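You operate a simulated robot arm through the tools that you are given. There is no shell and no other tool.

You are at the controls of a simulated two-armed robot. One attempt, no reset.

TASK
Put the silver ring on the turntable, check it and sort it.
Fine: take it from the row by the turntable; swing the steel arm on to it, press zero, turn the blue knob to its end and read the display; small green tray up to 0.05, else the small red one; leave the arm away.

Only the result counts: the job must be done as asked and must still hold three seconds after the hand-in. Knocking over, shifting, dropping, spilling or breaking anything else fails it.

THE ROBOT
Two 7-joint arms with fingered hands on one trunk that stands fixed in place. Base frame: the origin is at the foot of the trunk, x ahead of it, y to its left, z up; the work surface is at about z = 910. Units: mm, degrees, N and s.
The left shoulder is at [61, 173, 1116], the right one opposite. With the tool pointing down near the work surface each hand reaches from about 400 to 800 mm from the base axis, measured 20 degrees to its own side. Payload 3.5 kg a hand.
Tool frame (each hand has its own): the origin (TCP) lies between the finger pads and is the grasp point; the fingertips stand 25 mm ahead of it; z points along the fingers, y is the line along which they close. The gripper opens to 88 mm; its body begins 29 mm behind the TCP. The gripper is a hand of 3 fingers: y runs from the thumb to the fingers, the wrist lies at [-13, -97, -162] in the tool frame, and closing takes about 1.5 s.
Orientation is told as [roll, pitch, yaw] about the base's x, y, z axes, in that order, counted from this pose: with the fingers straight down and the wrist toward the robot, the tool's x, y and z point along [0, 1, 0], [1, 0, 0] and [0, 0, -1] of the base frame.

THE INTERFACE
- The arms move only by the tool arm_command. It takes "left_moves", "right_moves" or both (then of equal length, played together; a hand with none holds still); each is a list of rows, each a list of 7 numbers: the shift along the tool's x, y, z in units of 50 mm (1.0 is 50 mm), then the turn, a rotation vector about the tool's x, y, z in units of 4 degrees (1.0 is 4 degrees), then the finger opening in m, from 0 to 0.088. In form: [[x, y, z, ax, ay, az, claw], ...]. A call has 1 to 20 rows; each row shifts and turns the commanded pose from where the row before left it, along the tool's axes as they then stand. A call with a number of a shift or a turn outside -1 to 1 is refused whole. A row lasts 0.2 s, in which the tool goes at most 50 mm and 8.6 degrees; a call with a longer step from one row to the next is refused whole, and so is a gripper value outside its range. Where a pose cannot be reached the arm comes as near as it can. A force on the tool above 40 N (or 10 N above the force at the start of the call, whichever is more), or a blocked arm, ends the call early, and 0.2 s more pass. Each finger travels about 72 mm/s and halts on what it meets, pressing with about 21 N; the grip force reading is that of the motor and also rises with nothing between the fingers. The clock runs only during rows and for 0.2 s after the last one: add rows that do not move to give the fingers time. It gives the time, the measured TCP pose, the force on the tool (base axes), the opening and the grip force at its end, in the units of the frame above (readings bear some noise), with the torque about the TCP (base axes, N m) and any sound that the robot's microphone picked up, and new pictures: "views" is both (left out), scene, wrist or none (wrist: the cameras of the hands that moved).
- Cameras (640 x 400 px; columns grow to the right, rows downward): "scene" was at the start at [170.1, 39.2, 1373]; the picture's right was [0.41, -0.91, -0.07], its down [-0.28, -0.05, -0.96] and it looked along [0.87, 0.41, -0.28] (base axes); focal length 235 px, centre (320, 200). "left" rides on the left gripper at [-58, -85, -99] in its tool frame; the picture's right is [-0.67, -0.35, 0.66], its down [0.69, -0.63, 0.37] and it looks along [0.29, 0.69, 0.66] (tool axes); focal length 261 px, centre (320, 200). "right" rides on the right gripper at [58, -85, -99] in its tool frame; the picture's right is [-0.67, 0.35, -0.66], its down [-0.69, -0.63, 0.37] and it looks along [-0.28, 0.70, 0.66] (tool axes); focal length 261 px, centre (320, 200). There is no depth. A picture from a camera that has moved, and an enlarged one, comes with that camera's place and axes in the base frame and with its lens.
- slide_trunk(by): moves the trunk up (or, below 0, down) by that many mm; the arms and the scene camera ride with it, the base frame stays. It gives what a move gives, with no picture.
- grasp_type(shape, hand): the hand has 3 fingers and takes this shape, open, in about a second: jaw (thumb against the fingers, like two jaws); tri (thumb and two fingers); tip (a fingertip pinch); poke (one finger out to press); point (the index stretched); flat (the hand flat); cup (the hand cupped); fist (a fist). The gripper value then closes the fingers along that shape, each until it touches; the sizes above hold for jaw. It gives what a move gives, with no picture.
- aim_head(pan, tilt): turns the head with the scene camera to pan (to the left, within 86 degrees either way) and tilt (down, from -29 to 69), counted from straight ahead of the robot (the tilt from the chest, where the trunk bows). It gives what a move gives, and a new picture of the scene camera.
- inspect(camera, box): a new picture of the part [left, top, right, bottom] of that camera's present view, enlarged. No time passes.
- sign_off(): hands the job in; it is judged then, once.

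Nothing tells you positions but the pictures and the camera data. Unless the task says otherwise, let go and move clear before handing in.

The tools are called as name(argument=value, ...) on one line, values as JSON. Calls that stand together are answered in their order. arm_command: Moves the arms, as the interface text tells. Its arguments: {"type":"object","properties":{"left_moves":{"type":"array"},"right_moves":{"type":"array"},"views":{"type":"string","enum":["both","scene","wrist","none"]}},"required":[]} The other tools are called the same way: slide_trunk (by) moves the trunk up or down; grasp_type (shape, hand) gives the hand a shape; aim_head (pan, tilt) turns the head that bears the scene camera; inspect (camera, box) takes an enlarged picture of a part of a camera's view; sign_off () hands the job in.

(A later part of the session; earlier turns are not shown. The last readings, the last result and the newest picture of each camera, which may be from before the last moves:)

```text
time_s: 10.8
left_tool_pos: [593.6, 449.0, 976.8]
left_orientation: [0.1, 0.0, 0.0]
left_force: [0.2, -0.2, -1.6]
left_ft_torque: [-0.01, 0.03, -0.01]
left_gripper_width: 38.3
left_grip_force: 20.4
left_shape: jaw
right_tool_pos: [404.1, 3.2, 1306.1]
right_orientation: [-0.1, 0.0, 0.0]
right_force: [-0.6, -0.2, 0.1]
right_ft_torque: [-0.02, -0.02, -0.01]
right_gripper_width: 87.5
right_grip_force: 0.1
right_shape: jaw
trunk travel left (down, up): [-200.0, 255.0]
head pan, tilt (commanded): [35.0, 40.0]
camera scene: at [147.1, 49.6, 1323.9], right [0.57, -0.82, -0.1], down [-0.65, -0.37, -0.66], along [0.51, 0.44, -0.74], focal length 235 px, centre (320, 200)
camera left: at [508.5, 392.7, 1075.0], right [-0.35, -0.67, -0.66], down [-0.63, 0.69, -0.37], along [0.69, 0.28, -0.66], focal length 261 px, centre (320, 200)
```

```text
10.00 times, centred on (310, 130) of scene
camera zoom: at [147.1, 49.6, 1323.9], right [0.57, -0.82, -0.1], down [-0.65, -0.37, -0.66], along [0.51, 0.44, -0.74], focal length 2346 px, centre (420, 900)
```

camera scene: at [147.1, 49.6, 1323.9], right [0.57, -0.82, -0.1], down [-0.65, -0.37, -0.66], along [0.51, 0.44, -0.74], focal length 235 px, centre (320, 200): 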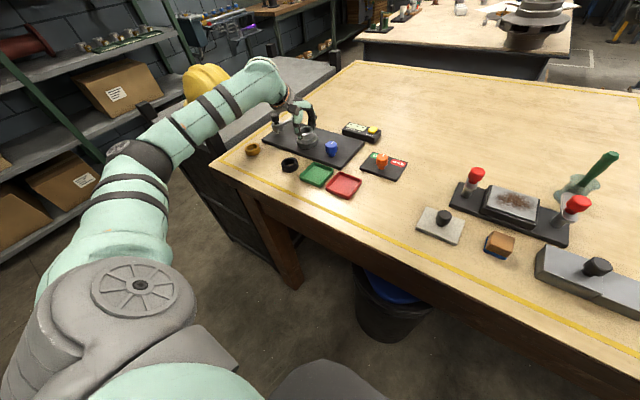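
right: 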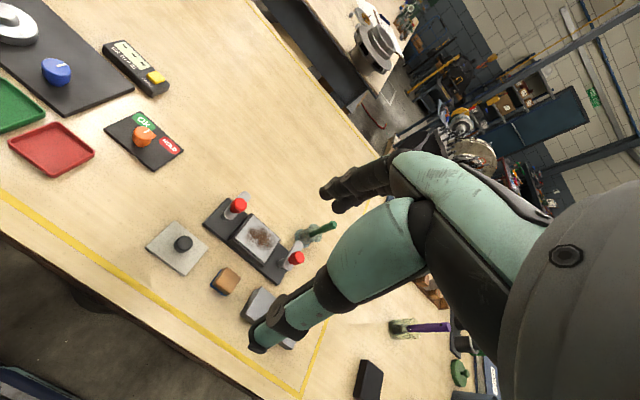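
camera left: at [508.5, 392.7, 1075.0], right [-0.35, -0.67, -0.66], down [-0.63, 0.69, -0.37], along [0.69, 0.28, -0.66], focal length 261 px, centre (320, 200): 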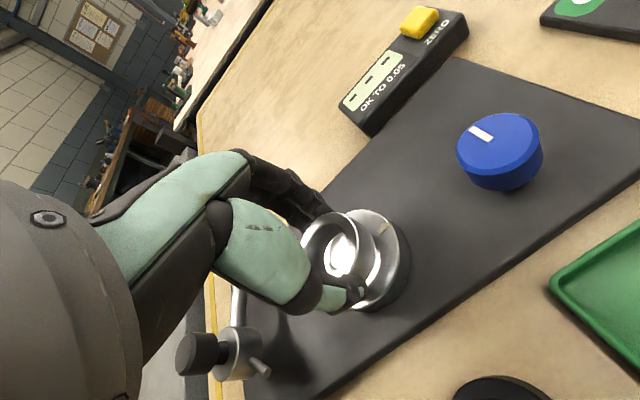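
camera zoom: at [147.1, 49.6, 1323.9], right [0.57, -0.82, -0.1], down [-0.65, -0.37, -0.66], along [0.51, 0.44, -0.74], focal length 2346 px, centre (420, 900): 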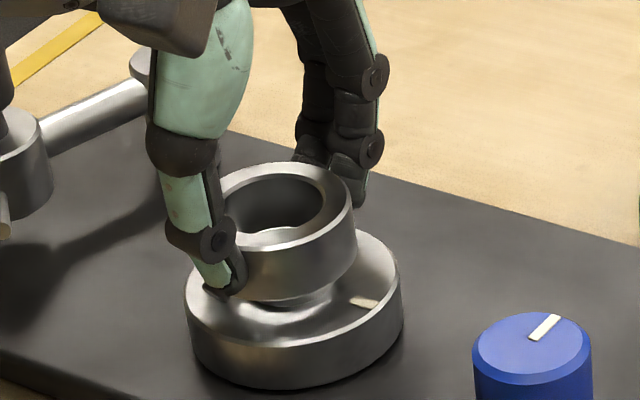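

The hub shows inside the ring's hole. I lower slowly until the ring meets the disc.

arm_command(left_moves=[[0, 0, 0.05, 0, 0, 0, 0.03], [0, 0, 0.05, 0, 0, 0, 0.03], [0, 0, 0.04, 0, 0, 0, 0.03], [0, 0, 0.03, 0, 0, 0, 0.03], [0, 0, 0, 0, 0, 0, 0.03]], views="wrist")

inspect(camera="left", box=[290, 190, 450, 330])

inspect(camera="scene", box=[290, 110, 330, 150])

```text
time_s: 12.0
left_tool_pos: [593.6, 449.7, 971.2]
left_orientation: [0.0, 0.0, 0.0]
left_force: [0.0, 0.0, 0.8]
left_ft_torque: [-0.05, 0.02, 0.01]
left_gripper_width: 37.9
left_grip_force: 21.3
left_shape: jaw
right_tool_pos: [405.2, 4.3, 1306.0]
right_orientation: [0.0, 0.1, 0.1]
right_force: [-0.2, 1.0, -1.0]
right_ft_torque: [-0.03, 0.0, 0.0]
right_gripper_width: 87.8
right_grip_force: 0.1
right_shape: jaw
trunk travel left (down, up): [-200.0, 255.0]
head pan, tilt (commanded): [35.0, 40.0]
camera left: at [508.8, 392.8, 1067.5], right [-0.35, -0.67, -0.66], down [-0.63, 0.69, -0.37], along [0.69, 0.28, -0.66], focal length 261 px, centre (320, 200)
```

left: 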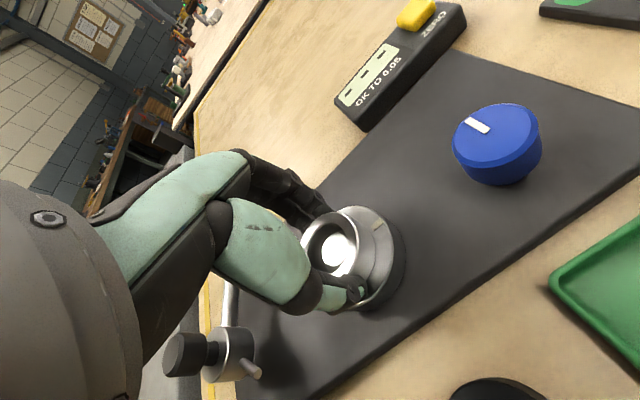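

```text
2.86 times, centred on (370, 260) of left
camera zoom: at [508.8, 392.8, 1067.5], right [-0.35, -0.67, -0.66], down [-0.63, 0.69, -0.37], along [0.69, 0.28, -0.66], focal length 745 px, centre (177, 29)
```

zoom: 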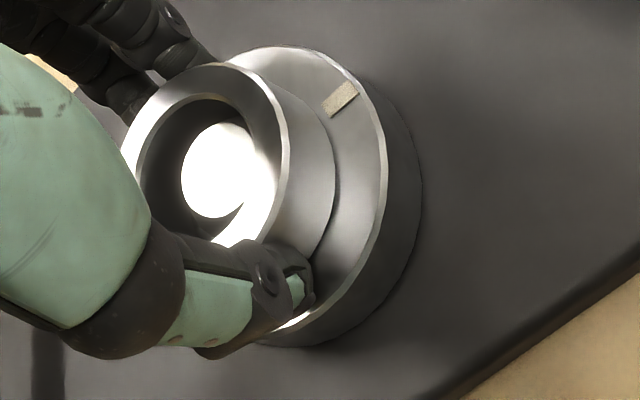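

```text
10.00 times, centred on (310, 130) of scene
camera zoom: at [147.0, 49.3, 1323.9], right [0.57, -0.82, -0.1], down [-0.65, -0.37, -0.66], along [0.51, 0.44, -0.74], focal length 2346 px, centre (420, 900)
```

zoom: 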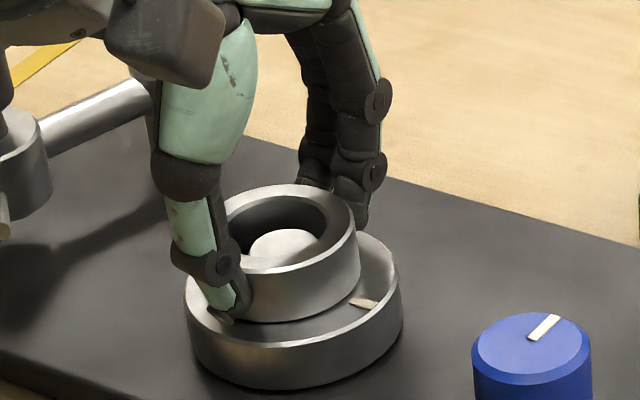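

No contact yet; I lower another 2 mm in tiny steps.

arm_command(left_moves=[[0, 0, 0.02, 0, 0, 0, 0.03], [0, 0, 0.02, 0, 0, 0, 0.03], [0, 0, 0, 0, 0, 0, 0.03]], views="none")

inspect(camera="left", box=[290, 190, 450, 330])

inspect(camera="scene", box=[290, 110, 330, 150])

```text
time_s: 12.8
left_tool_pos: [594.6, 449.9, 969.2]
left_orientation: [0.0, -0.1, 0.1]
left_force: [1.7, 0.9, 7.6]
left_ft_torque: [0.0, -0.03, 0.0]
left_gripper_width: 38.3
left_grip_force: 20.6
left_shape: jaw
right_tool_pos: [403.4, 3.5, 1305.9]
right_orientation: [0.1, 0.0, 0.2]
right_force: [0.0, -0.4, -0.7]
right_ft_torque: [0.04, -0.02, -0.01]
right_gripper_width: 87.8
right_grip_force: 0.0
right_shape: jaw
trunk travel left (down, up): [-200.0, 255.0]
head pan, tilt (commanded): [35.0, 40.0]
```

```text
2.86 times, centred on (370, 260) of left
camera zoom: at [508.3, 392.5, 1066.6], right [-0.35, -0.67, -0.66], down [-0.63, 0.69, -0.37], along [0.7, 0.29, -0.66], focal length 745 px, centre (177, 29)
```

zoom: 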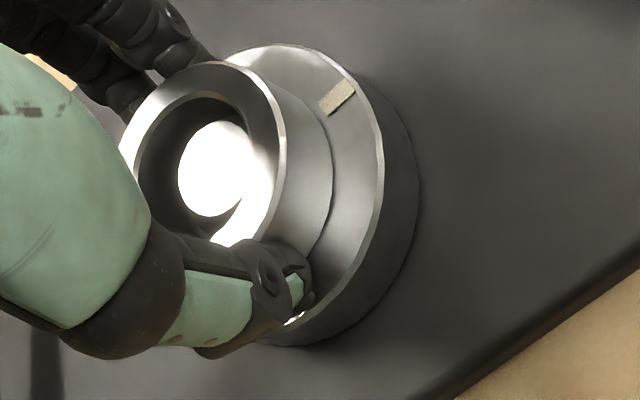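

```text
10.00 times, centred on (310, 130) of scene
camera zoom: at [146.2, 48.6, 1324.1], right [0.57, -0.82, -0.1], down [-0.65, -0.37, -0.67], along [0.51, 0.44, -0.74], focal length 2346 px, centre (420, 900)
```

zoom: 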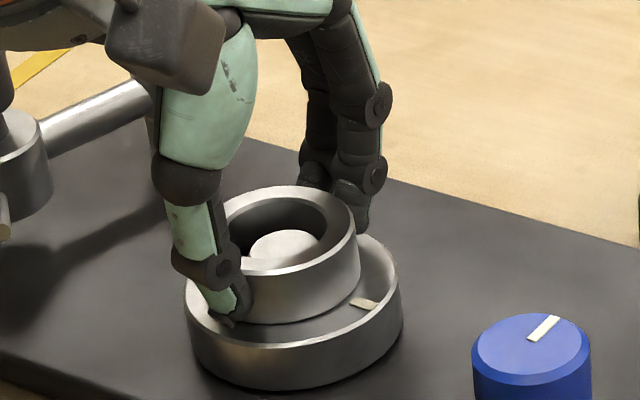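

Contact at 7.6 N: the ring is seated on the hub. I release it gently.

arm_command(left_moves=[[0, 0, 0, 0, 0, 0, 0.037], [0, 0, 0, 0, 0, 0, 0.042], [0, 0, 0, 0, 0, 0, 0.05], [0, 0, 0, 0, 0, 0, 0.06], [0, 0, 0, 0, 0, 0, 0.066], [0, 0, 0, 0, 0, 0, 0.066]], views="none")

inspect(camera="left", box=[290, 190, 450, 330])

inspect(camera="scene", box=[290, 110, 330, 150])

```text
time_s: 14.2
left_tool_pos: [595.2, 448.3, 967.9]
left_orientation: [-0.1, 0.1, -0.1]
left_force: [0.2, -1.4, -0.1]
left_ft_torque: [-0.02, 0.01, 0.02]
left_gripper_width: 65.7
left_grip_force: 0.0
left_shape: jaw
right_tool_pos: [404.3, 4.0, 1305.8]
right_orientation: [0.0, 0.1, 0.1]
right_force: [0.7, -0.9, 0.8]
right_ft_torque: [0.03, 0.02, 0.02]
right_gripper_width: 87.4
right_grip_force: 0.1
right_shape: jaw
trunk travel left (down, up): [-200.0, 255.0]
head pan, tilt (commanded): [35.0, 40.0]
```

```text
2.86 times, centred on (370, 260) of left
camera zoom: at [508.9, 393.2, 1065.4], right [-0.35, -0.67, -0.66], down [-0.63, 0.69, -0.37], along [0.69, 0.28, -0.66], focal length 745 px, centre (177, 29)
```

zoom: 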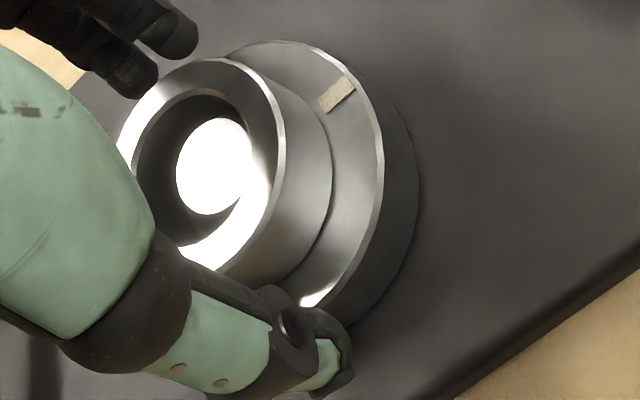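

```text
10.00 times, centred on (310, 130) of scene
camera zoom: at [147.1, 49.5, 1323.8], right [0.57, -0.82, -0.1], down [-0.65, -0.37, -0.66], along [0.51, 0.44, -0.74], focal length 2346 px, centre (420, 900)
```

zoom: 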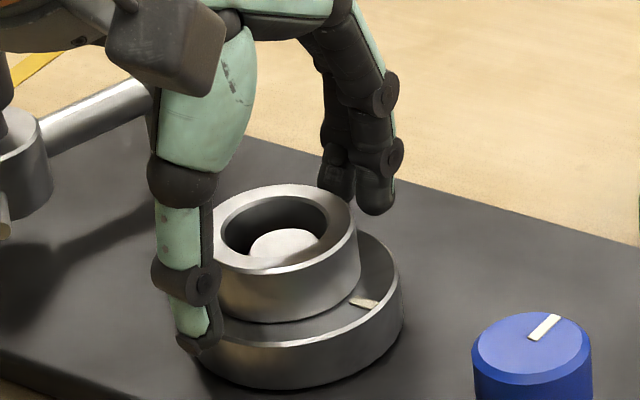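

The ring now lies centred on the turntable's hub. I raise the hand straight up, clear of it, and look at the result.

arm_command(left_moves=[[0, 0, -0.2, 0, 0, 0, 0.068], [0, 0, -0.5, 0, 0, 0, 0.07], [0, 0, -0.8, 0, 0, 0, 0.08], [0, 0, -0.8, 0, 0, 0, 0.088], [0, -0.8, -0.2, 0, 0, 0, 0.088], [0, -0.8, 0, 0, 0, 0, 0.088], [0, 0, 0, 0, 0, 0, 0.088]], views="both")

inspect(camera="scene", box=[260, 100, 350, 170])

inspect(camera="left", box=[270, 120, 470, 300])

```text
time_s: 15.8
left_tool_pos: [514.2, 450.1, 1093.2]
left_orientation: [0.0, 0.1, -0.1]
left_force: [0.3, 0.2, 0.1]
left_ft_torque: [0.0, 0.01, -0.02]
left_gripper_width: 87.7
left_grip_force: 0.1
left_shape: jaw
right_tool_pos: [406.3, 3.3, 1304.5]
right_orientation: [0.1, 0.1, 0.0]
right_force: [0.3, 0.2, -0.3]
right_ft_torque: [0.03, -0.01, -0.06]
right_gripper_width: 87.5
right_grip_force: 0.0
right_shape: jaw
trunk travel left (down, up): [-200.0, 255.0]
head pan, tilt (commanded): [35.0, 40.0]
camera scene: at [148.5, 49.2, 1323.6], right [0.56, -0.82, -0.1], down [-0.65, -0.37, -0.66], along [0.51, 0.44, -0.74], focal length 235 px, centre (320, 200)
camera left: at [429.0, 392.4, 1190.2], right [-0.35, -0.67, -0.66], down [-0.63, 0.69, -0.36], along [0.69, 0.28, -0.66], focal length 261 px, centre (320, 200)
```

scene: 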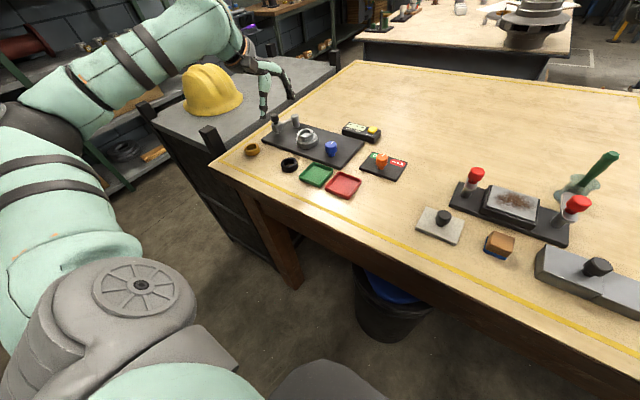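
left: 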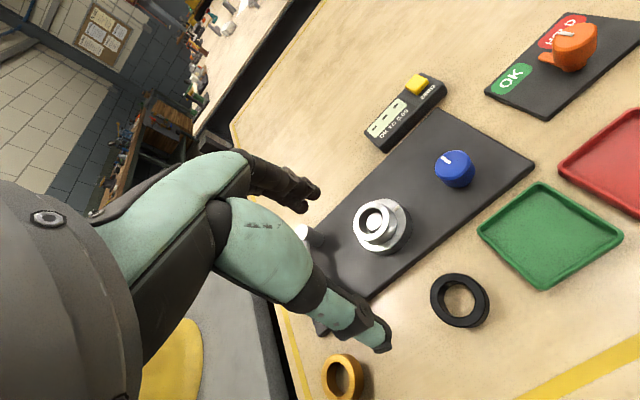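

```text
5.71 times, centred on (305, 135) of scene
camera zoom: at [148.5, 49.2, 1323.6], right [0.56, -0.82, -0.1], down [-0.65, -0.37, -0.66], along [0.51, 0.44, -0.74], focal length 1341 px, centre (406, 571)
```

zoom: 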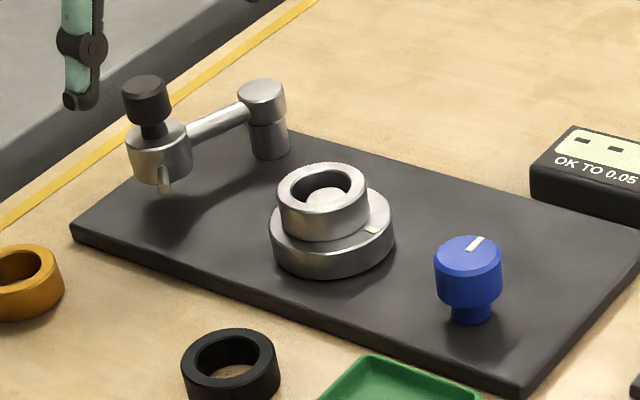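

```text
2.22 times, centred on (370, 210) of left
camera zoom: at [429.0, 392.4, 1190.2], right [-0.35, -0.67, -0.66], down [-0.63, 0.69, -0.36], along [0.69, 0.28, -0.66], focal length 579 px, centre (209, 178)
```

zoom: 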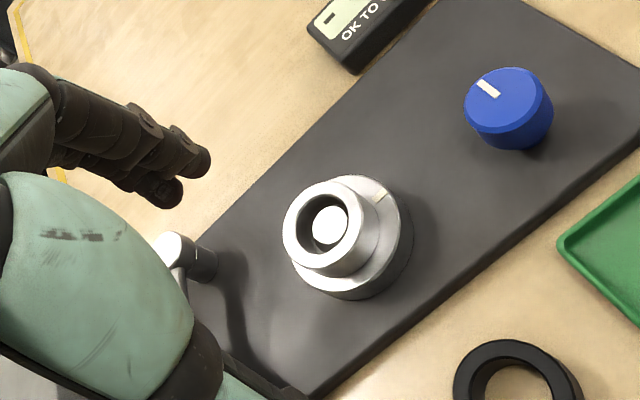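

The ring sits on the hub, well centred. Now I shape the left hand to "poke" in free air to see where its finger points.

grasp_type(hand="left", shape="poke")

arm_command(left_moves=[[0, 0, 0, 0, 0, 0, 0.088], [0, 0, 0, 0, 0, 0, 0.088]], views="both")

inspect(camera="left", box=[160, 120, 480, 380])

inspect(camera="scene", box=[220, 30, 330, 130])

```text
time_s: 16.7
left_tool_pos: [513.0, 450.9, 1092.3]
left_orientation: [0.0, -0.1, 0.0]
left_force: [-0.7, -0.3, -1.1]
left_ft_torque: [0.0, 0.0, -0.02]
left_gripper_width: 0.0
left_grip_force: 0.2
left_shape: poke
right_tool_pos: [404.8, 4.6, 1305.4]
right_orientation: [0.0, 0.0, 0.2]
right_force: [1.1, 0.0, -0.3]
right_ft_torque: [-0.02, 0.01, 0.01]
right_gripper_width: 87.7
right_grip_force: 0.1
right_shape: jaw
trunk travel left (down, up): [-200.0, 255.0]
head pan, tilt (commanded): [35.0, 40.0]
```

```text
time_s: 17.3
left_tool_pos: [513.9, 449.8, 1093.4]
left_orientation: [0.1, -0.1, 0.0]
left_force: [0.5, 0.3, 0.3]
left_ft_torque: [0.02, 0.01, 0.01]
left_gripper_width: 0.0
left_grip_force: 0.1
left_shape: poke
right_tool_pos: [404.8, 3.8, 1305.6]
right_orientation: [0.0, 0.1, 0.0]
right_force: [0.6, 0.3, 0.2]
right_ft_torque: [-0.02, 0.0, 0.04]
right_gripper_width: 87.6
right_grip_force: 0.1
right_shape: jaw
trunk travel left (down, up): [-200.0, 255.0]
head pan, tilt (commanded): [35.0, 40.0]
camera scene: at [146.9, 49.5, 1323.9], right [0.57, -0.82, -0.1], down [-0.65, -0.37, -0.66], along [0.51, 0.44, -0.74], focal length 235 px, centre (320, 200)
camera left: at [427.9, 392.9, 1190.8], right [-0.35, -0.67, -0.66], down [-0.63, 0.69, -0.37], along [0.69, 0.28, -0.66], focal length 261 px, centre (320, 200)
```

scene: 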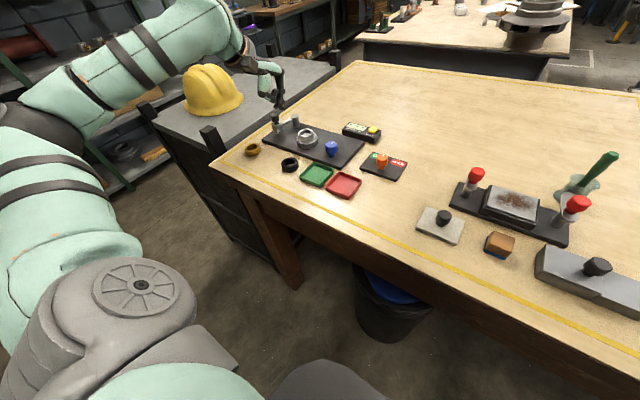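
left: 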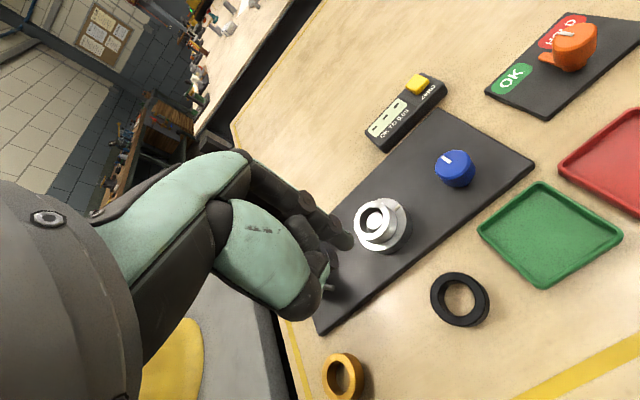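

```text
1.54 times, centred on (320, 250) of left
camera zoom: at [427.9, 392.9, 1190.8], right [-0.35, -0.67, -0.66], down [-0.63, 0.69, -0.37], along [0.69, 0.28, -0.66], focal length 401 px, centre (320, 123)
```

zoom: 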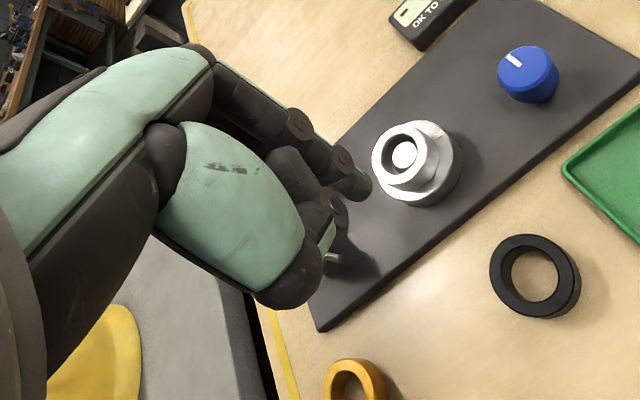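

```text
4.00 times, centred on (275, 80) of scene
camera zoom: at [146.9, 49.5, 1323.9], right [0.57, -0.82, -0.1], down [-0.65, -0.37, -0.66], along [0.51, 0.44, -0.74], focal length 939 px, centre (500, 680)
```

zoom: 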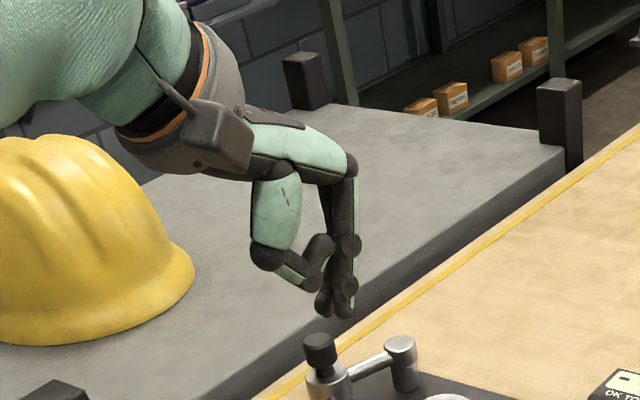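

I look closer at the poke shape's finger.

inspect(camera="scene", box=[250, 55, 290, 115])

inspect(camera="left", box=[260, 170, 380, 320])

```text
6.67 times, centred on (270, 85) of scene
camera zoom: at [146.9, 49.5, 1323.9], right [0.57, -0.82, -0.1], down [-0.65, -0.37, -0.66], along [0.51, 0.44, -0.74], focal length 1564 px, centre (653, 967)
```

zoom: 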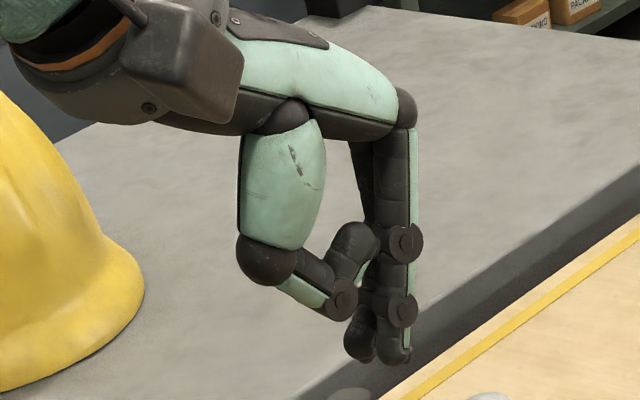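

```text
2.67 times, centred on (320, 245) of left
camera zoom: at [427.9, 392.9, 1190.8], right [-0.35, -0.67, -0.66], down [-0.63, 0.69, -0.37], along [0.69, 0.28, -0.66], focal length 695 px, centre (320, 80)
```

zoom: 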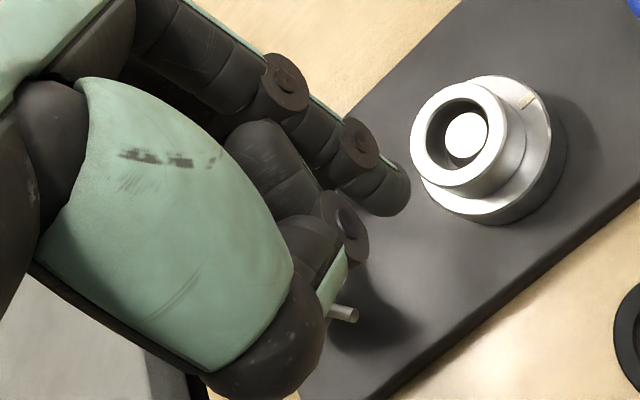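

Poke leaves the thumb folded in the way, so for the gauge arm I prefer an open jaw straddling the black cap along y. I switch back to jaw and turn the hand's yaw in free air to see whether it can be reached.

grasp_type(hand="left", shape="jaw")

arm_command(left_moves=[[0, 0, 0, 0, 0, -1, 0.088], [0, 0, 0, 0, 0, -1, 0.088], [0, 0, 0, 0, 0, -1, 0.088], [0, 0, 0, 0, 0, -1, 0.088], [0, 0, 0, 0, 0, -1, 0.088], [0, 0, 0, 0, 0, -1, 0.088], [0, 0, 0, 0, 0, -1, 0.088], [0, 0, 0, 0, 0, -1, 0.088], [0, 0, 0, 0, 0, -1, 0.088], [0, 0, 0, 0, 0, -1, 0.088], [0, 0, 0, 0, 0, -1, 0.088], [0, 0, 0, 0, 0, -1, 0.088], [0, 0, 0, 0, 0, -1, 0.088], [0, 0, 0, 0, 0, -1, 0.088], [0, 0, 0, 0, 0, -1, 0.088], [0, 0, 0, 0, 0, 0, 0.088]], views="both")

```text
time_s: 18.2
left_tool_pos: [513.1, 449.0, 1092.4]
left_orientation: [0.0, -0.1, 0.0]
left_force: [-0.7, 0.8, 0.2]
left_ft_torque: [-0.03, 0.0, -0.03]
left_gripper_width: 87.8
left_grip_force: 0.0
left_shape: jaw
right_tool_pos: [404.2, 3.0, 1305.7]
right_orientation: [0.0, 0.1, 0.1]
right_force: [0.1, -0.4, 0.3]
right_ft_torque: [0.03, 0.0, -0.02]
right_gripper_width: 87.5
right_grip_force: 0.1
right_shape: jaw
trunk travel left (down, up): [-200.0, 255.0]
head pan, tilt (commanded): [35.0, 40.0]
```

```text
time_s: 21.6
left_tool_pos: [513.9, 449.5, 1092.8]
left_orientation: [0.0, 0.0, 60.0]
left_force: [0.4, -0.1, -0.4]
left_ft_torque: [-0.01, 0.0, 0.0]
left_gripper_width: 87.9
left_grip_force: 0.0
left_shape: jaw
right_tool_pos: [404.2, 4.1, 1305.6]
right_orientation: [0.1, 0.0, 0.0]
right_force: [0.6, 0.9, -0.3]
right_ft_torque: [-0.02, 0.03, -0.01]
right_gripper_width: 87.5
right_grip_force: 0.1
right_shape: jaw
trunk travel left (down, up): [-200.0, 255.0]
head pan, tilt (commanded): [35.0, 40.0]
camera scene: at [146.9, 49.6, 1323.9], right [0.57, -0.82, -0.1], down [-0.65, -0.37, -0.66], along [0.51, 0.44, -0.74], focal length 235 px, centre (320, 200)
camera left: at [521.4, 348.3, 1191.0], right [0.41, -0.64, -0.66], down [-0.91, -0.2, -0.37], along [0.1, 0.74, -0.66], focal length 261 px, centre (320, 200)
```

scene: 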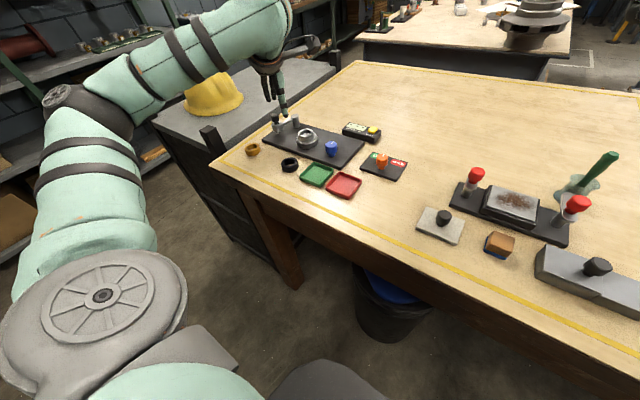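
left: 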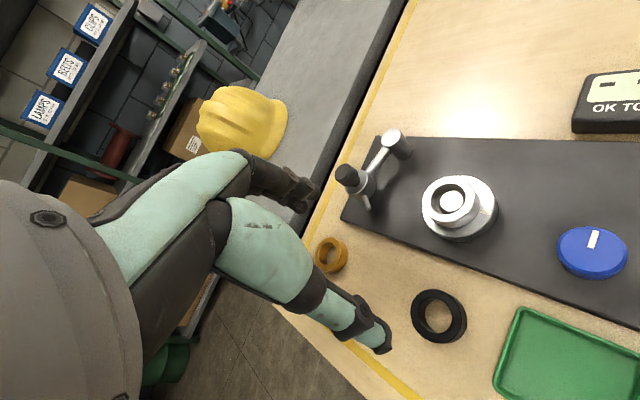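

Yaw 60 is reached easily, and this view shows the gauge well. I zoom in on it to refine its place.

inspect(camera="left", box=[320, 110, 520, 260])

inspect(camera="left", box=[320, 115, 430, 225])

```text
2.67 times, centred on (420, 185) of left
camera zoom: at [521.4, 348.3, 1191.0], right [0.41, -0.64, -0.66], down [-0.91, -0.2, -0.37], along [0.1, 0.74, -0.66], focal length 695 px, centre (53, 240)
```

zoom: 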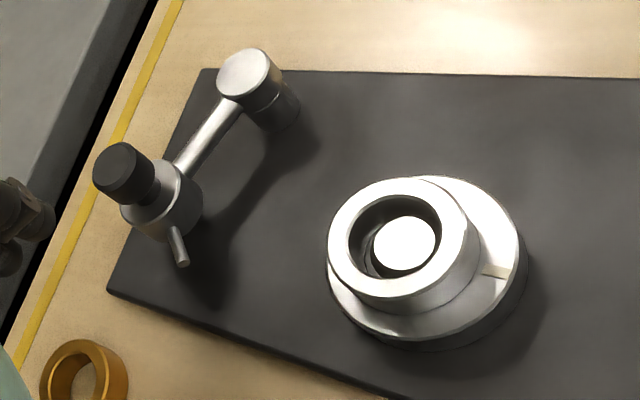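

```text
3.64 times, centred on (375, 170) of left
camera zoom: at [521.4, 348.3, 1191.0], right [0.41, -0.64, -0.66], down [-0.91, -0.2, -0.37], along [0.1, 0.74, -0.66], focal length 948 px, centre (120, 309)
```

zoom: 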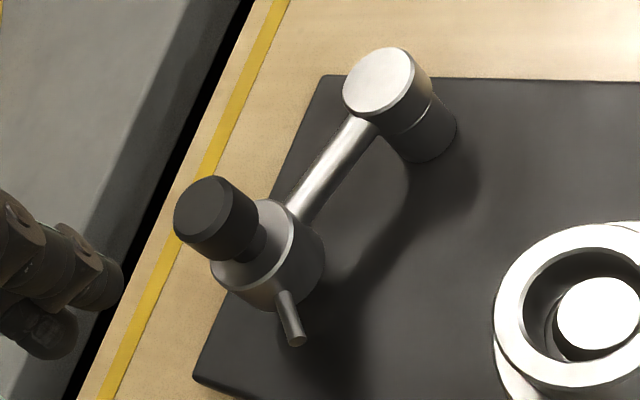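

The refined gauge numbers are: pivot (651, 535), cap and body at (590, 558), cap top about z 992, stylus tip (568, 541, 942). I move the open hand over the cap with yaw 60.

arm_command(left_moves=[[-0.056, 0.659, 0.24, 0, 0, 0, 0.08], [-0.056, 0.659, 0.24, 0, 0, 0, 0.075], [-0.056, 0.659, 0.24, 0, 0, 0, 0.07], [-0.056, 0.659, 0.24, 0, 0, 0, 0.07], [0, 0, 0, 0, 0, 0, 0.07]], views="both")

inspect(camera="scene", box=[240, 80, 340, 160])

inspect(camera="left", box=[240, 120, 560, 380])

```text
time_s: 22.8
left_tool_pos: [585.7, 558.4, 1046.6]
left_orientation: [0.0, 0.0, 60.0]
left_force: [0.0, 0.2, 0.0]
left_ft_torque: [-0.03, 0.02, 0.0]
left_gripper_width: 69.9
left_grip_force: 0.0
left_shape: jaw
right_tool_pos: [404.1, 3.2, 1305.8]
right_orientation: [0.1, 0.0, 0.1]
right_force: [-0.3, 1.2, -0.2]
right_ft_torque: [-0.01, -0.01, -0.01]
right_gripper_width: 87.6
right_grip_force: 0.0
right_shape: jaw
trunk travel left (down, up): [-200.0, 255.0]
head pan, tilt (commanded): [35.0, 40.0]
camera scene: at [146.6, 49.2, 1324.0], right [0.57, -0.82, -0.1], down [-0.65, -0.37, -0.67], along [0.51, 0.44, -0.74], focal length 235 px, centre (320, 200)
camera left: at [594.3, 456.8, 1144.3], right [0.41, -0.64, -0.66], down [-0.91, -0.2, -0.37], along [0.1, 0.74, -0.66], focal length 261 px, centre (320, 200)
```

scene: 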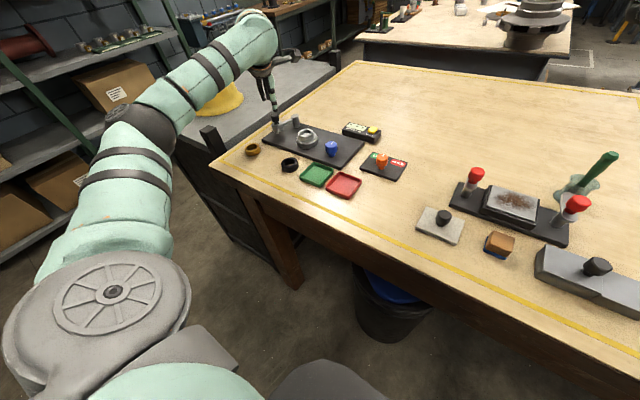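
left: 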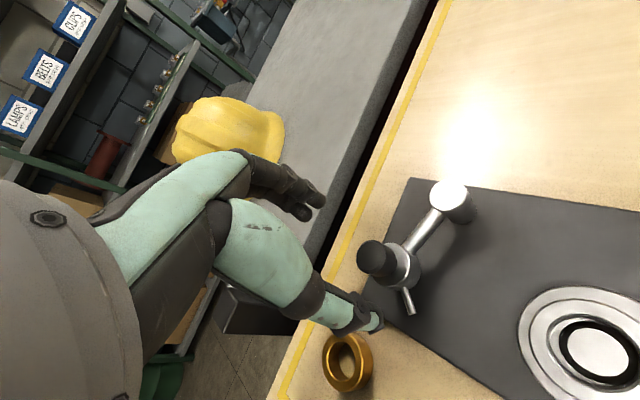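

```text
5.00 times, centred on (290, 120) of scene
camera zoom: at [146.6, 49.2, 1324.0], right [0.57, -0.82, -0.1], down [-0.65, -0.37, -0.67], along [0.51, 0.44, -0.74], focal length 1173 px, centre (470, 600)
```

zoom: 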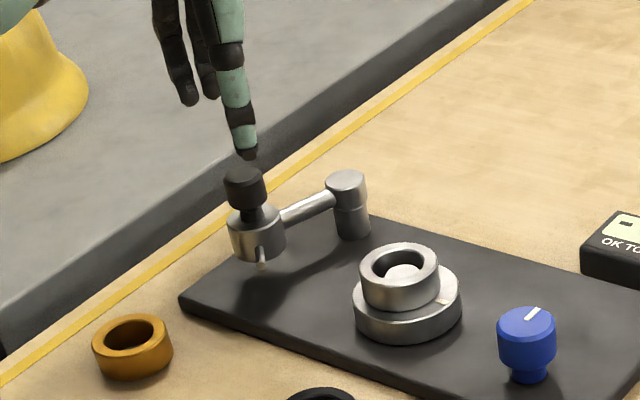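

```text
1.54 times, centred on (400, 250) of left
camera zoom: at [594.3, 456.8, 1144.3], right [0.41, -0.64, -0.66], down [-0.91, -0.2, -0.37], along [0.1, 0.74, -0.66], focal length 401 px, centre (197, 123)
```

zoom: 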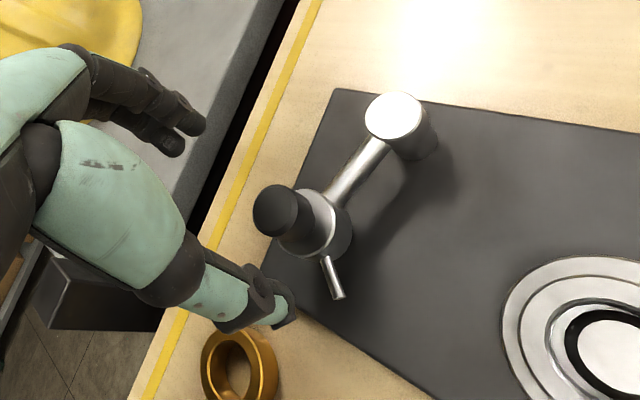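

The cap is at about (591, 558). I centre over it and go down so that the fingers straddle the cap, tips staying above the gauge body.

arm_command(left_moves=[[-0.08, 0.02, 0.25, 0, 0, 0, 0.07], [0, 0, 0.3, 0, 0, 0, 0.07], [0, 0, 0.3, 0, 0, 0, 0.07], [0, 0, 0.2, 0, 0, 0, 0.07], [0, 0, 0, 0, 0, 0, 0.07]], views="both")

inspect(camera="scene", box=[250, 85, 330, 155])

inspect(camera="left", box=[240, 120, 560, 380])

```text
time_s: 24.0
left_tool_pos: [592.6, 557.8, 992.2]
left_orientation: [0.0, 0.0, 60.0]
left_force: [0.1, 0.1, -0.7]
left_ft_torque: [0.0, 0.01, -0.01]
left_gripper_width: 69.9
left_grip_force: 0.0
left_shape: jaw
right_tool_pos: [404.2, 4.8, 1304.8]
right_orientation: [-0.1, 0.1, 0.0]
right_force: [0.1, 0.2, 1.0]
right_ft_torque: [0.02, 0.03, 0.01]
right_gripper_width: 87.8
right_grip_force: 0.1
right_shape: jaw
trunk travel left (down, up): [-200.0, 255.0]
head pan, tilt (commanded): [35.0, 40.0]
camera scene: at [146.8, 49.4, 1323.9], right [0.57, -0.82, -0.1], down [-0.65, -0.37, -0.66], along [0.51, 0.44, -0.74], focal length 235 px, centre (320, 200)
camera left: at [599.9, 455.8, 1090.0], right [0.41, -0.64, -0.66], down [-0.91, -0.2, -0.37], along [0.1, 0.74, -0.66], focal length 261 px, centre (320, 200)
```

scene: 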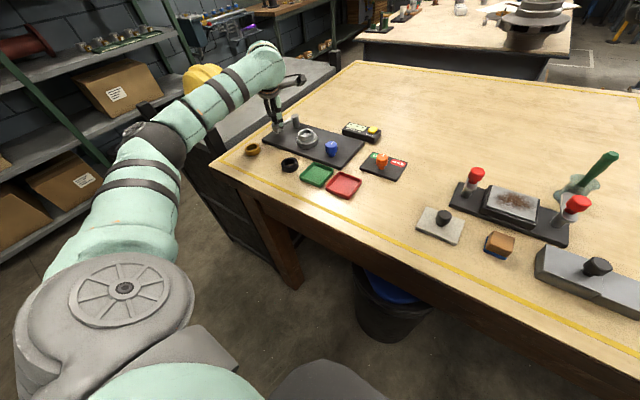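
left: 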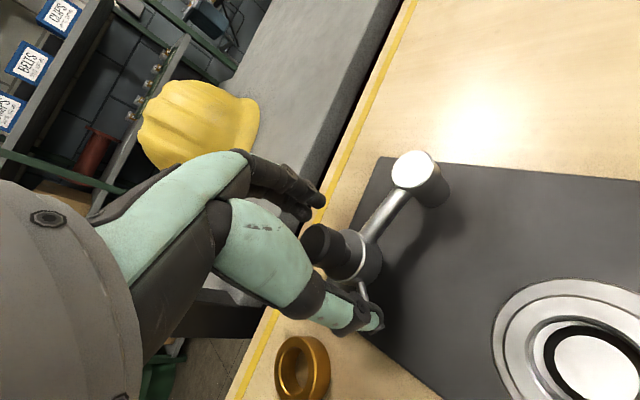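

```text
5.71 times, centred on (290, 120) of scene
camera zoom: at [146.8, 49.4, 1323.9], right [0.57, -0.82, -0.1], down [-0.65, -0.37, -0.66], along [0.51, 0.44, -0.74], focal length 1341 px, centre (491, 657)
```

zoom: 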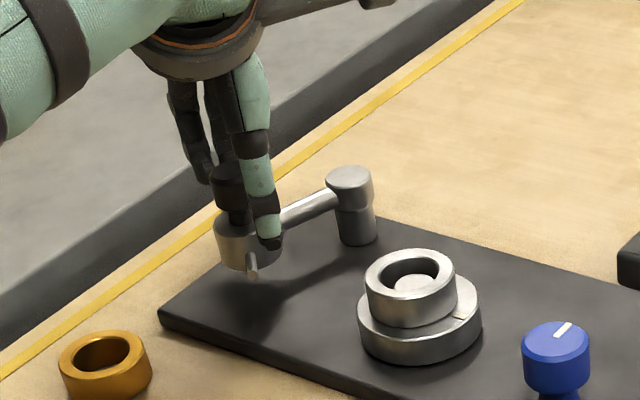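

```text
1.54 times, centred on (400, 250) of left
camera zoom: at [599.9, 455.8, 1090.0], right [0.41, -0.64, -0.66], down [-0.91, -0.2, -0.37], along [0.1, 0.74, -0.66], focal length 401 px, centre (197, 123)
```

zoom: 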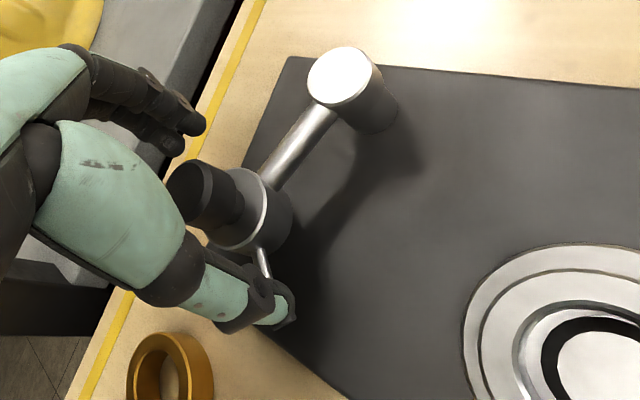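

The cap is centred between thumb and fingers. I narrow the opening loosely to 34 mm (not clamping) and carry the arm along its arc about the pivot, turning the hand a bit as it goes.

arm_command(left_moves=[[0, 0, 0, 0, 0, 0, 0.05], [0, 0, 0, 0, 0, 0, 0.036], [0, 0, 0, 0, 0, 0, 0.034], [-0.0175, -0.0878, 0, 0, 0, -0.5, 0.034], [-0.0206, -0.0871, 0, 0, 0, -0.5, 0.034], [-0.0236, -0.0864, 0, 0, 0, -0.5, 0.034], [-0.0266, -0.0855, 0, 0, 0, -0.5, 0.034], [-0.0296, -0.0845, 0, 0, 0, -0.5, 0.034], [-0.0325, -0.0834, 0, 0, 0, -0.5, 0.034], [0, 0, 0, 0, 0, 0, 0.034]], views="both")

inspect(camera="scene", box=[250, 85, 330, 155])

inspect(camera="left", box=[240, 120, 560, 380])

```text
time_s: 26.2
left_tool_pos: [589.4, 531.1, 991.2]
left_orientation: [-0.1, 0.0, 72.0]
left_force: [0.0, 0.0, 0.0]
left_ft_torque: [0.01, 0.04, 0.04]
left_gripper_width: 34.6
left_grip_force: 0.1
left_shape: jaw
right_tool_pos: [403.6, 4.2, 1305.8]
right_orientation: [0.0, 0.1, 0.1]
right_force: [0.2, 0.8, 0.9]
right_ft_torque: [-0.03, -0.02, 0.01]
right_gripper_width: 87.5
right_grip_force: 0.1
right_shape: jaw
trunk travel left (down, up): [-200.0, 255.0]
head pan, tilt (commanded): [35.0, 40.0]
camera scene: at [147.0, 49.6, 1323.9], right [0.57, -0.82, -0.1], down [-0.65, -0.37, -0.66], along [0.51, 0.44, -0.74], focal length 235 px, centre (320, 200)
camera left: at [617.7, 433.5, 1089.9], right [0.53, -0.54, -0.66], down [-0.85, -0.39, -0.37], along [-0.06, 0.75, -0.66], focal length 261 px, centre (320, 200)
```

scene: 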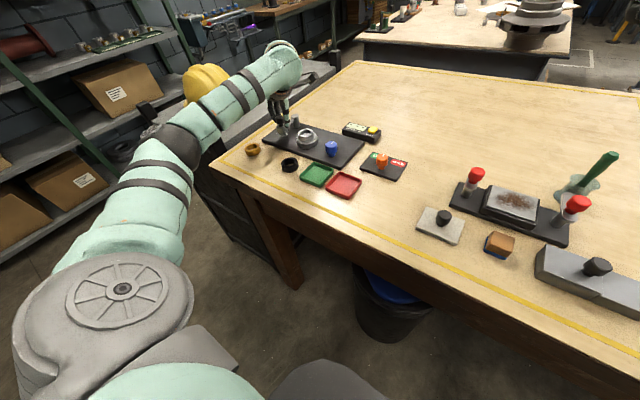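
left: 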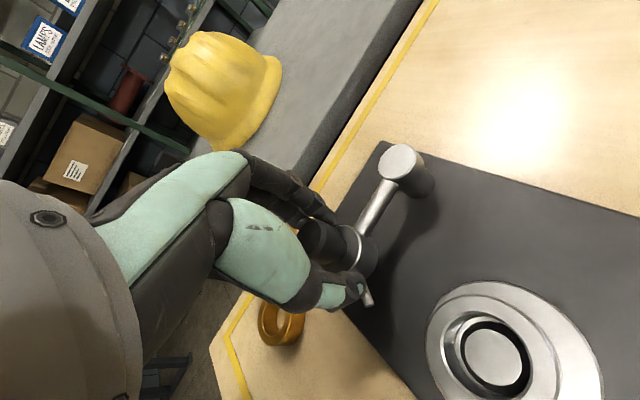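

```text
5.71 times, centred on (290, 120) of scene
camera zoom: at [147.0, 49.6, 1323.9], right [0.57, -0.82, -0.1], down [-0.65, -0.37, -0.66], along [0.51, 0.44, -0.74], focal length 1341 px, centre (491, 657)
```

zoom: 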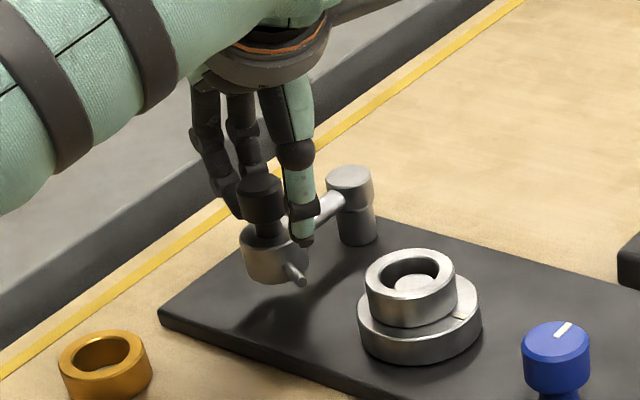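

```text
1.54 times, centred on (400, 250) of left
camera zoom: at [617.7, 433.5, 1089.9], right [0.53, -0.54, -0.66], down [-0.85, -0.39, -0.37], along [-0.06, 0.75, -0.66], focal length 401 px, centre (197, 123)
```

zoom: 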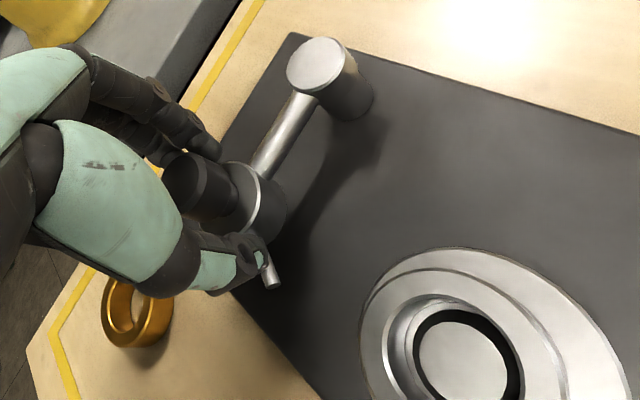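

The arm swings freely with the hand. I continue along the arc.

arm_command(left_moves=[[-0.0354, -0.0822, 0, 0, 0, -0.5, 0.034], [-0.0382, -0.0809, 0, 0, 0, -0.5, 0.034], [-0.0411, -0.0796, 0, 0, 0, -0.5, 0.034], [-0.0438, -0.078, 0, 0, 0, -0.5, 0.034], [-0.0465, -0.0764, 0, 0, 0, -0.5, 0.034], [0, 0, 0, 0, 0, 0, 0.034]], views="both")

inspect(camera="scene", box=[260, 95, 340, 160])

inspect(camera="left", box=[260, 180, 480, 370])

inspect(camera="scene", box=[335, 115, 390, 150])

```text
time_s: 27.6
left_tool_pos: [593.9, 508.8, 991.9]
left_orientation: [0.1, 0.0, 82.1]
left_force: [0.2, 0.4, 1.4]
left_ft_torque: [0.01, -0.02, -0.03]
left_gripper_width: 34.5
left_grip_force: 0.0
left_shape: jaw
right_tool_pos: [404.5, 2.4, 1304.9]
right_orientation: [0.1, 0.0, 0.1]
right_force: [-0.3, 0.3, 0.1]
right_ft_torque: [-0.04, 0.01, 0.0]
right_gripper_width: 87.4
right_grip_force: 0.1
right_shape: jaw
trunk travel left (down, up): [-200.0, 255.0]
head pan, tilt (commanded): [35.0, 40.0]
camera scene: at [146.9, 49.6, 1323.9], right [0.57, -0.82, -0.1], down [-0.65, -0.37, -0.66], along [0.51, 0.44, -0.74], focal length 235 px, centre (320, 200)
camera left: at [639.8, 417.9, 1089.6], right [0.62, -0.44, -0.66], down [-0.77, -0.53, -0.37], along [-0.19, 0.73, -0.66], focal length 261 px, centre (320, 200)
```

scene: 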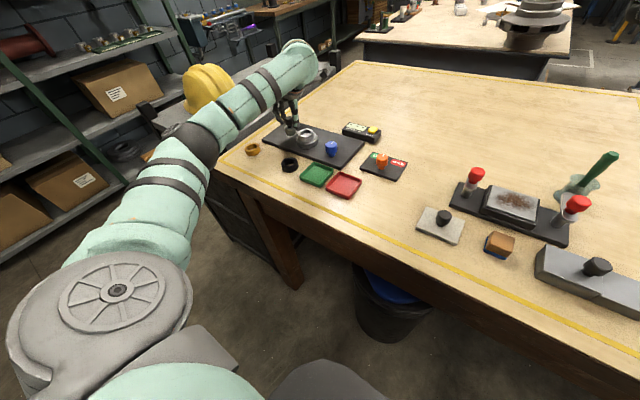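
left: 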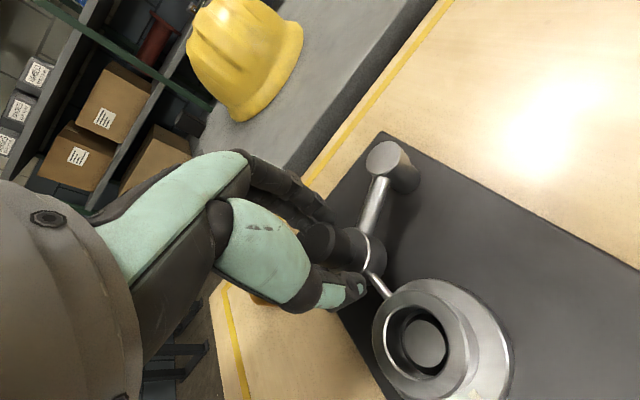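

```text
6.15 times, centred on (300, 128) of scene
camera zoom: at [146.9, 49.6, 1323.9], right [0.57, -0.82, -0.1], down [-0.65, -0.37, -0.66], along [0.51, 0.44, -0.74], focal length 1444 px, centre (443, 646)
```

zoom: 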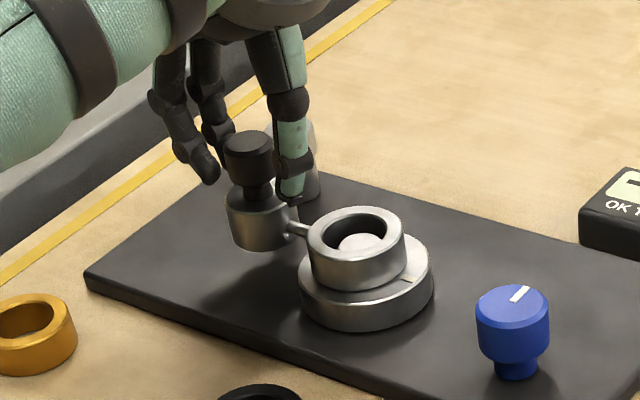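

```text
2.11 times, centred on (370, 275) of left
camera zoom: at [639.8, 417.9, 1089.6], right [0.62, -0.44, -0.66], down [-0.77, -0.53, -0.37], along [-0.19, 0.73, -0.66], focal length 549 px, centre (215, 42)
```

zoom: 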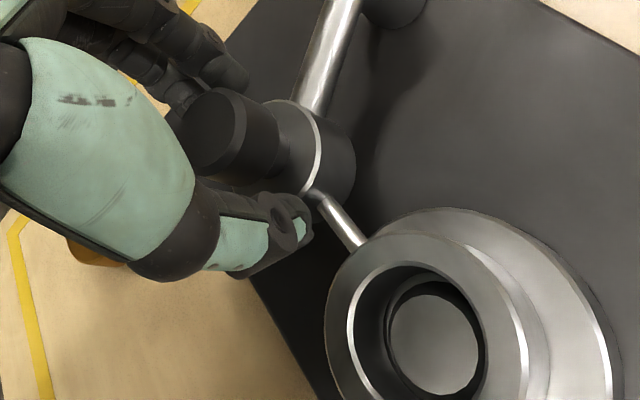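

```text
11.43 times, centred on (362, 132) of scene
camera zoom: at [146.9, 49.6, 1323.9], right [0.57, -0.82, -0.1], down [-0.65, -0.37, -0.66], along [0.51, 0.44, -0.74], focal length 2682 px, centre (-166, 971)
```

zoom: 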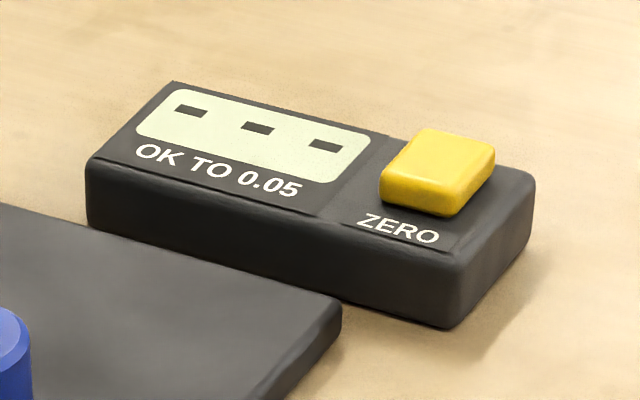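

The stylus is nearly on the ring; the display still shows dashes. I continue in about 1° steps and watch force and display.

arm_command(left_moves=[[-0.0123, -0.0187, 0, 0, 0, -0.125, 0.034], [-0.0124, -0.0186, 0, 0, 0, -0.125, 0.034], [0, 0, 0, 0, 0, 0, 0.034]], views="none")

inspect(camera="scene", box=[280, 110, 330, 155])

inspect(camera="left", box=[300, 220, 440, 360])

inspect(camera="scene", box=[335, 115, 390, 150])

```text
time_s: 28.4
left_tool_pos: [594.3, 507.9, 992.9]
left_orientation: [0.0, -0.1, 83.1]
left_force: [-0.2, -0.7, 0.4]
left_ft_torque: [0.02, -0.01, 0.01]
left_gripper_width: 34.5
left_grip_force: 0.1
left_shape: jaw
right_tool_pos: [403.5, 3.8, 1305.7]
right_orientation: [0.1, 0.2, 0.1]
right_force: [-0.5, -0.1, 0.6]
right_ft_torque: [-0.02, 0.03, 0.01]
right_gripper_width: 87.6
right_grip_force: 0.2
right_shape: jaw
trunk travel left (down, up): [-200.0, 255.0]
head pan, tilt (commanded): [35.0, 40.0]
```

```text
8.89 times, centred on (305, 132) of scene
camera zoom: at [147.0, 49.5, 1323.9], right [0.57, -0.82, -0.1], down [-0.65, -0.37, -0.66], along [0.51, 0.44, -0.74], focal length 2086 px, centre (453, 800)
```

zoom: 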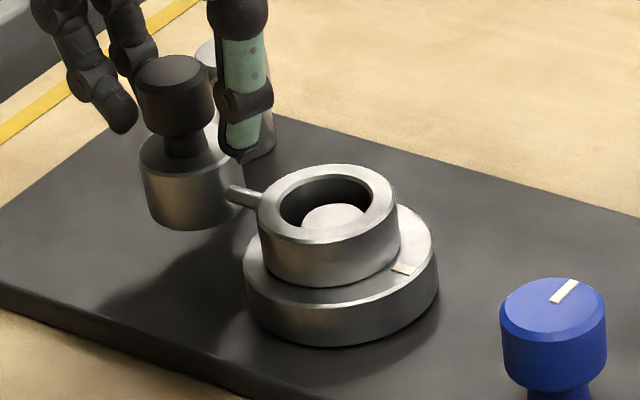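

```text
2.86 times, centred on (370, 290) of left
camera zoom: at [642.7, 416.9, 1089.9], right [0.62, -0.43, -0.66], down [-0.76, -0.54, -0.37], along [-0.2, 0.72, -0.66], focal length 745 px, centre (177, -57)
```

zoom: 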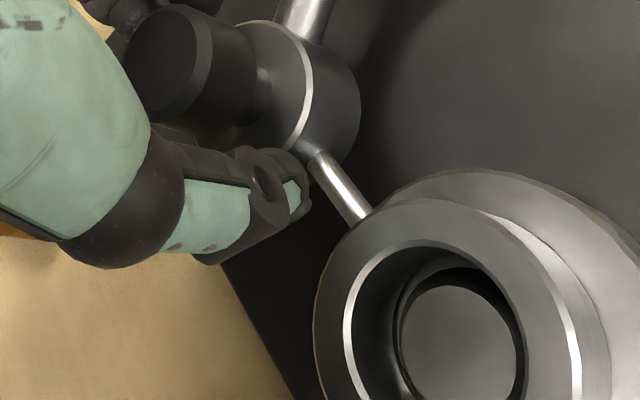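

```text
11.43 times, centred on (362, 132) of scene
camera zoom: at [147.0, 49.5, 1323.9], right [0.57, -0.82, -0.1], down [-0.65, -0.37, -0.66], along [0.51, 0.44, -0.74], focal length 2682 px, centre (-166, 971)
```

zoom: 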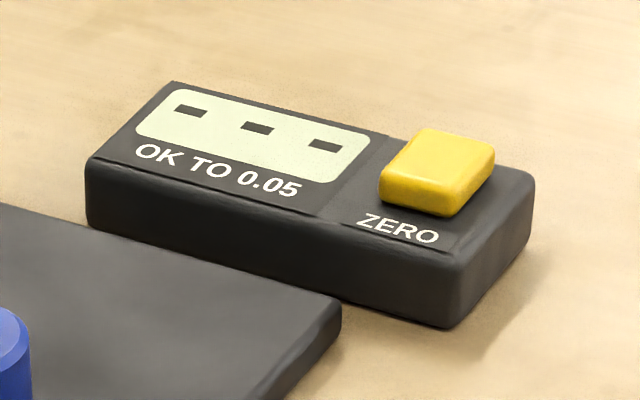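

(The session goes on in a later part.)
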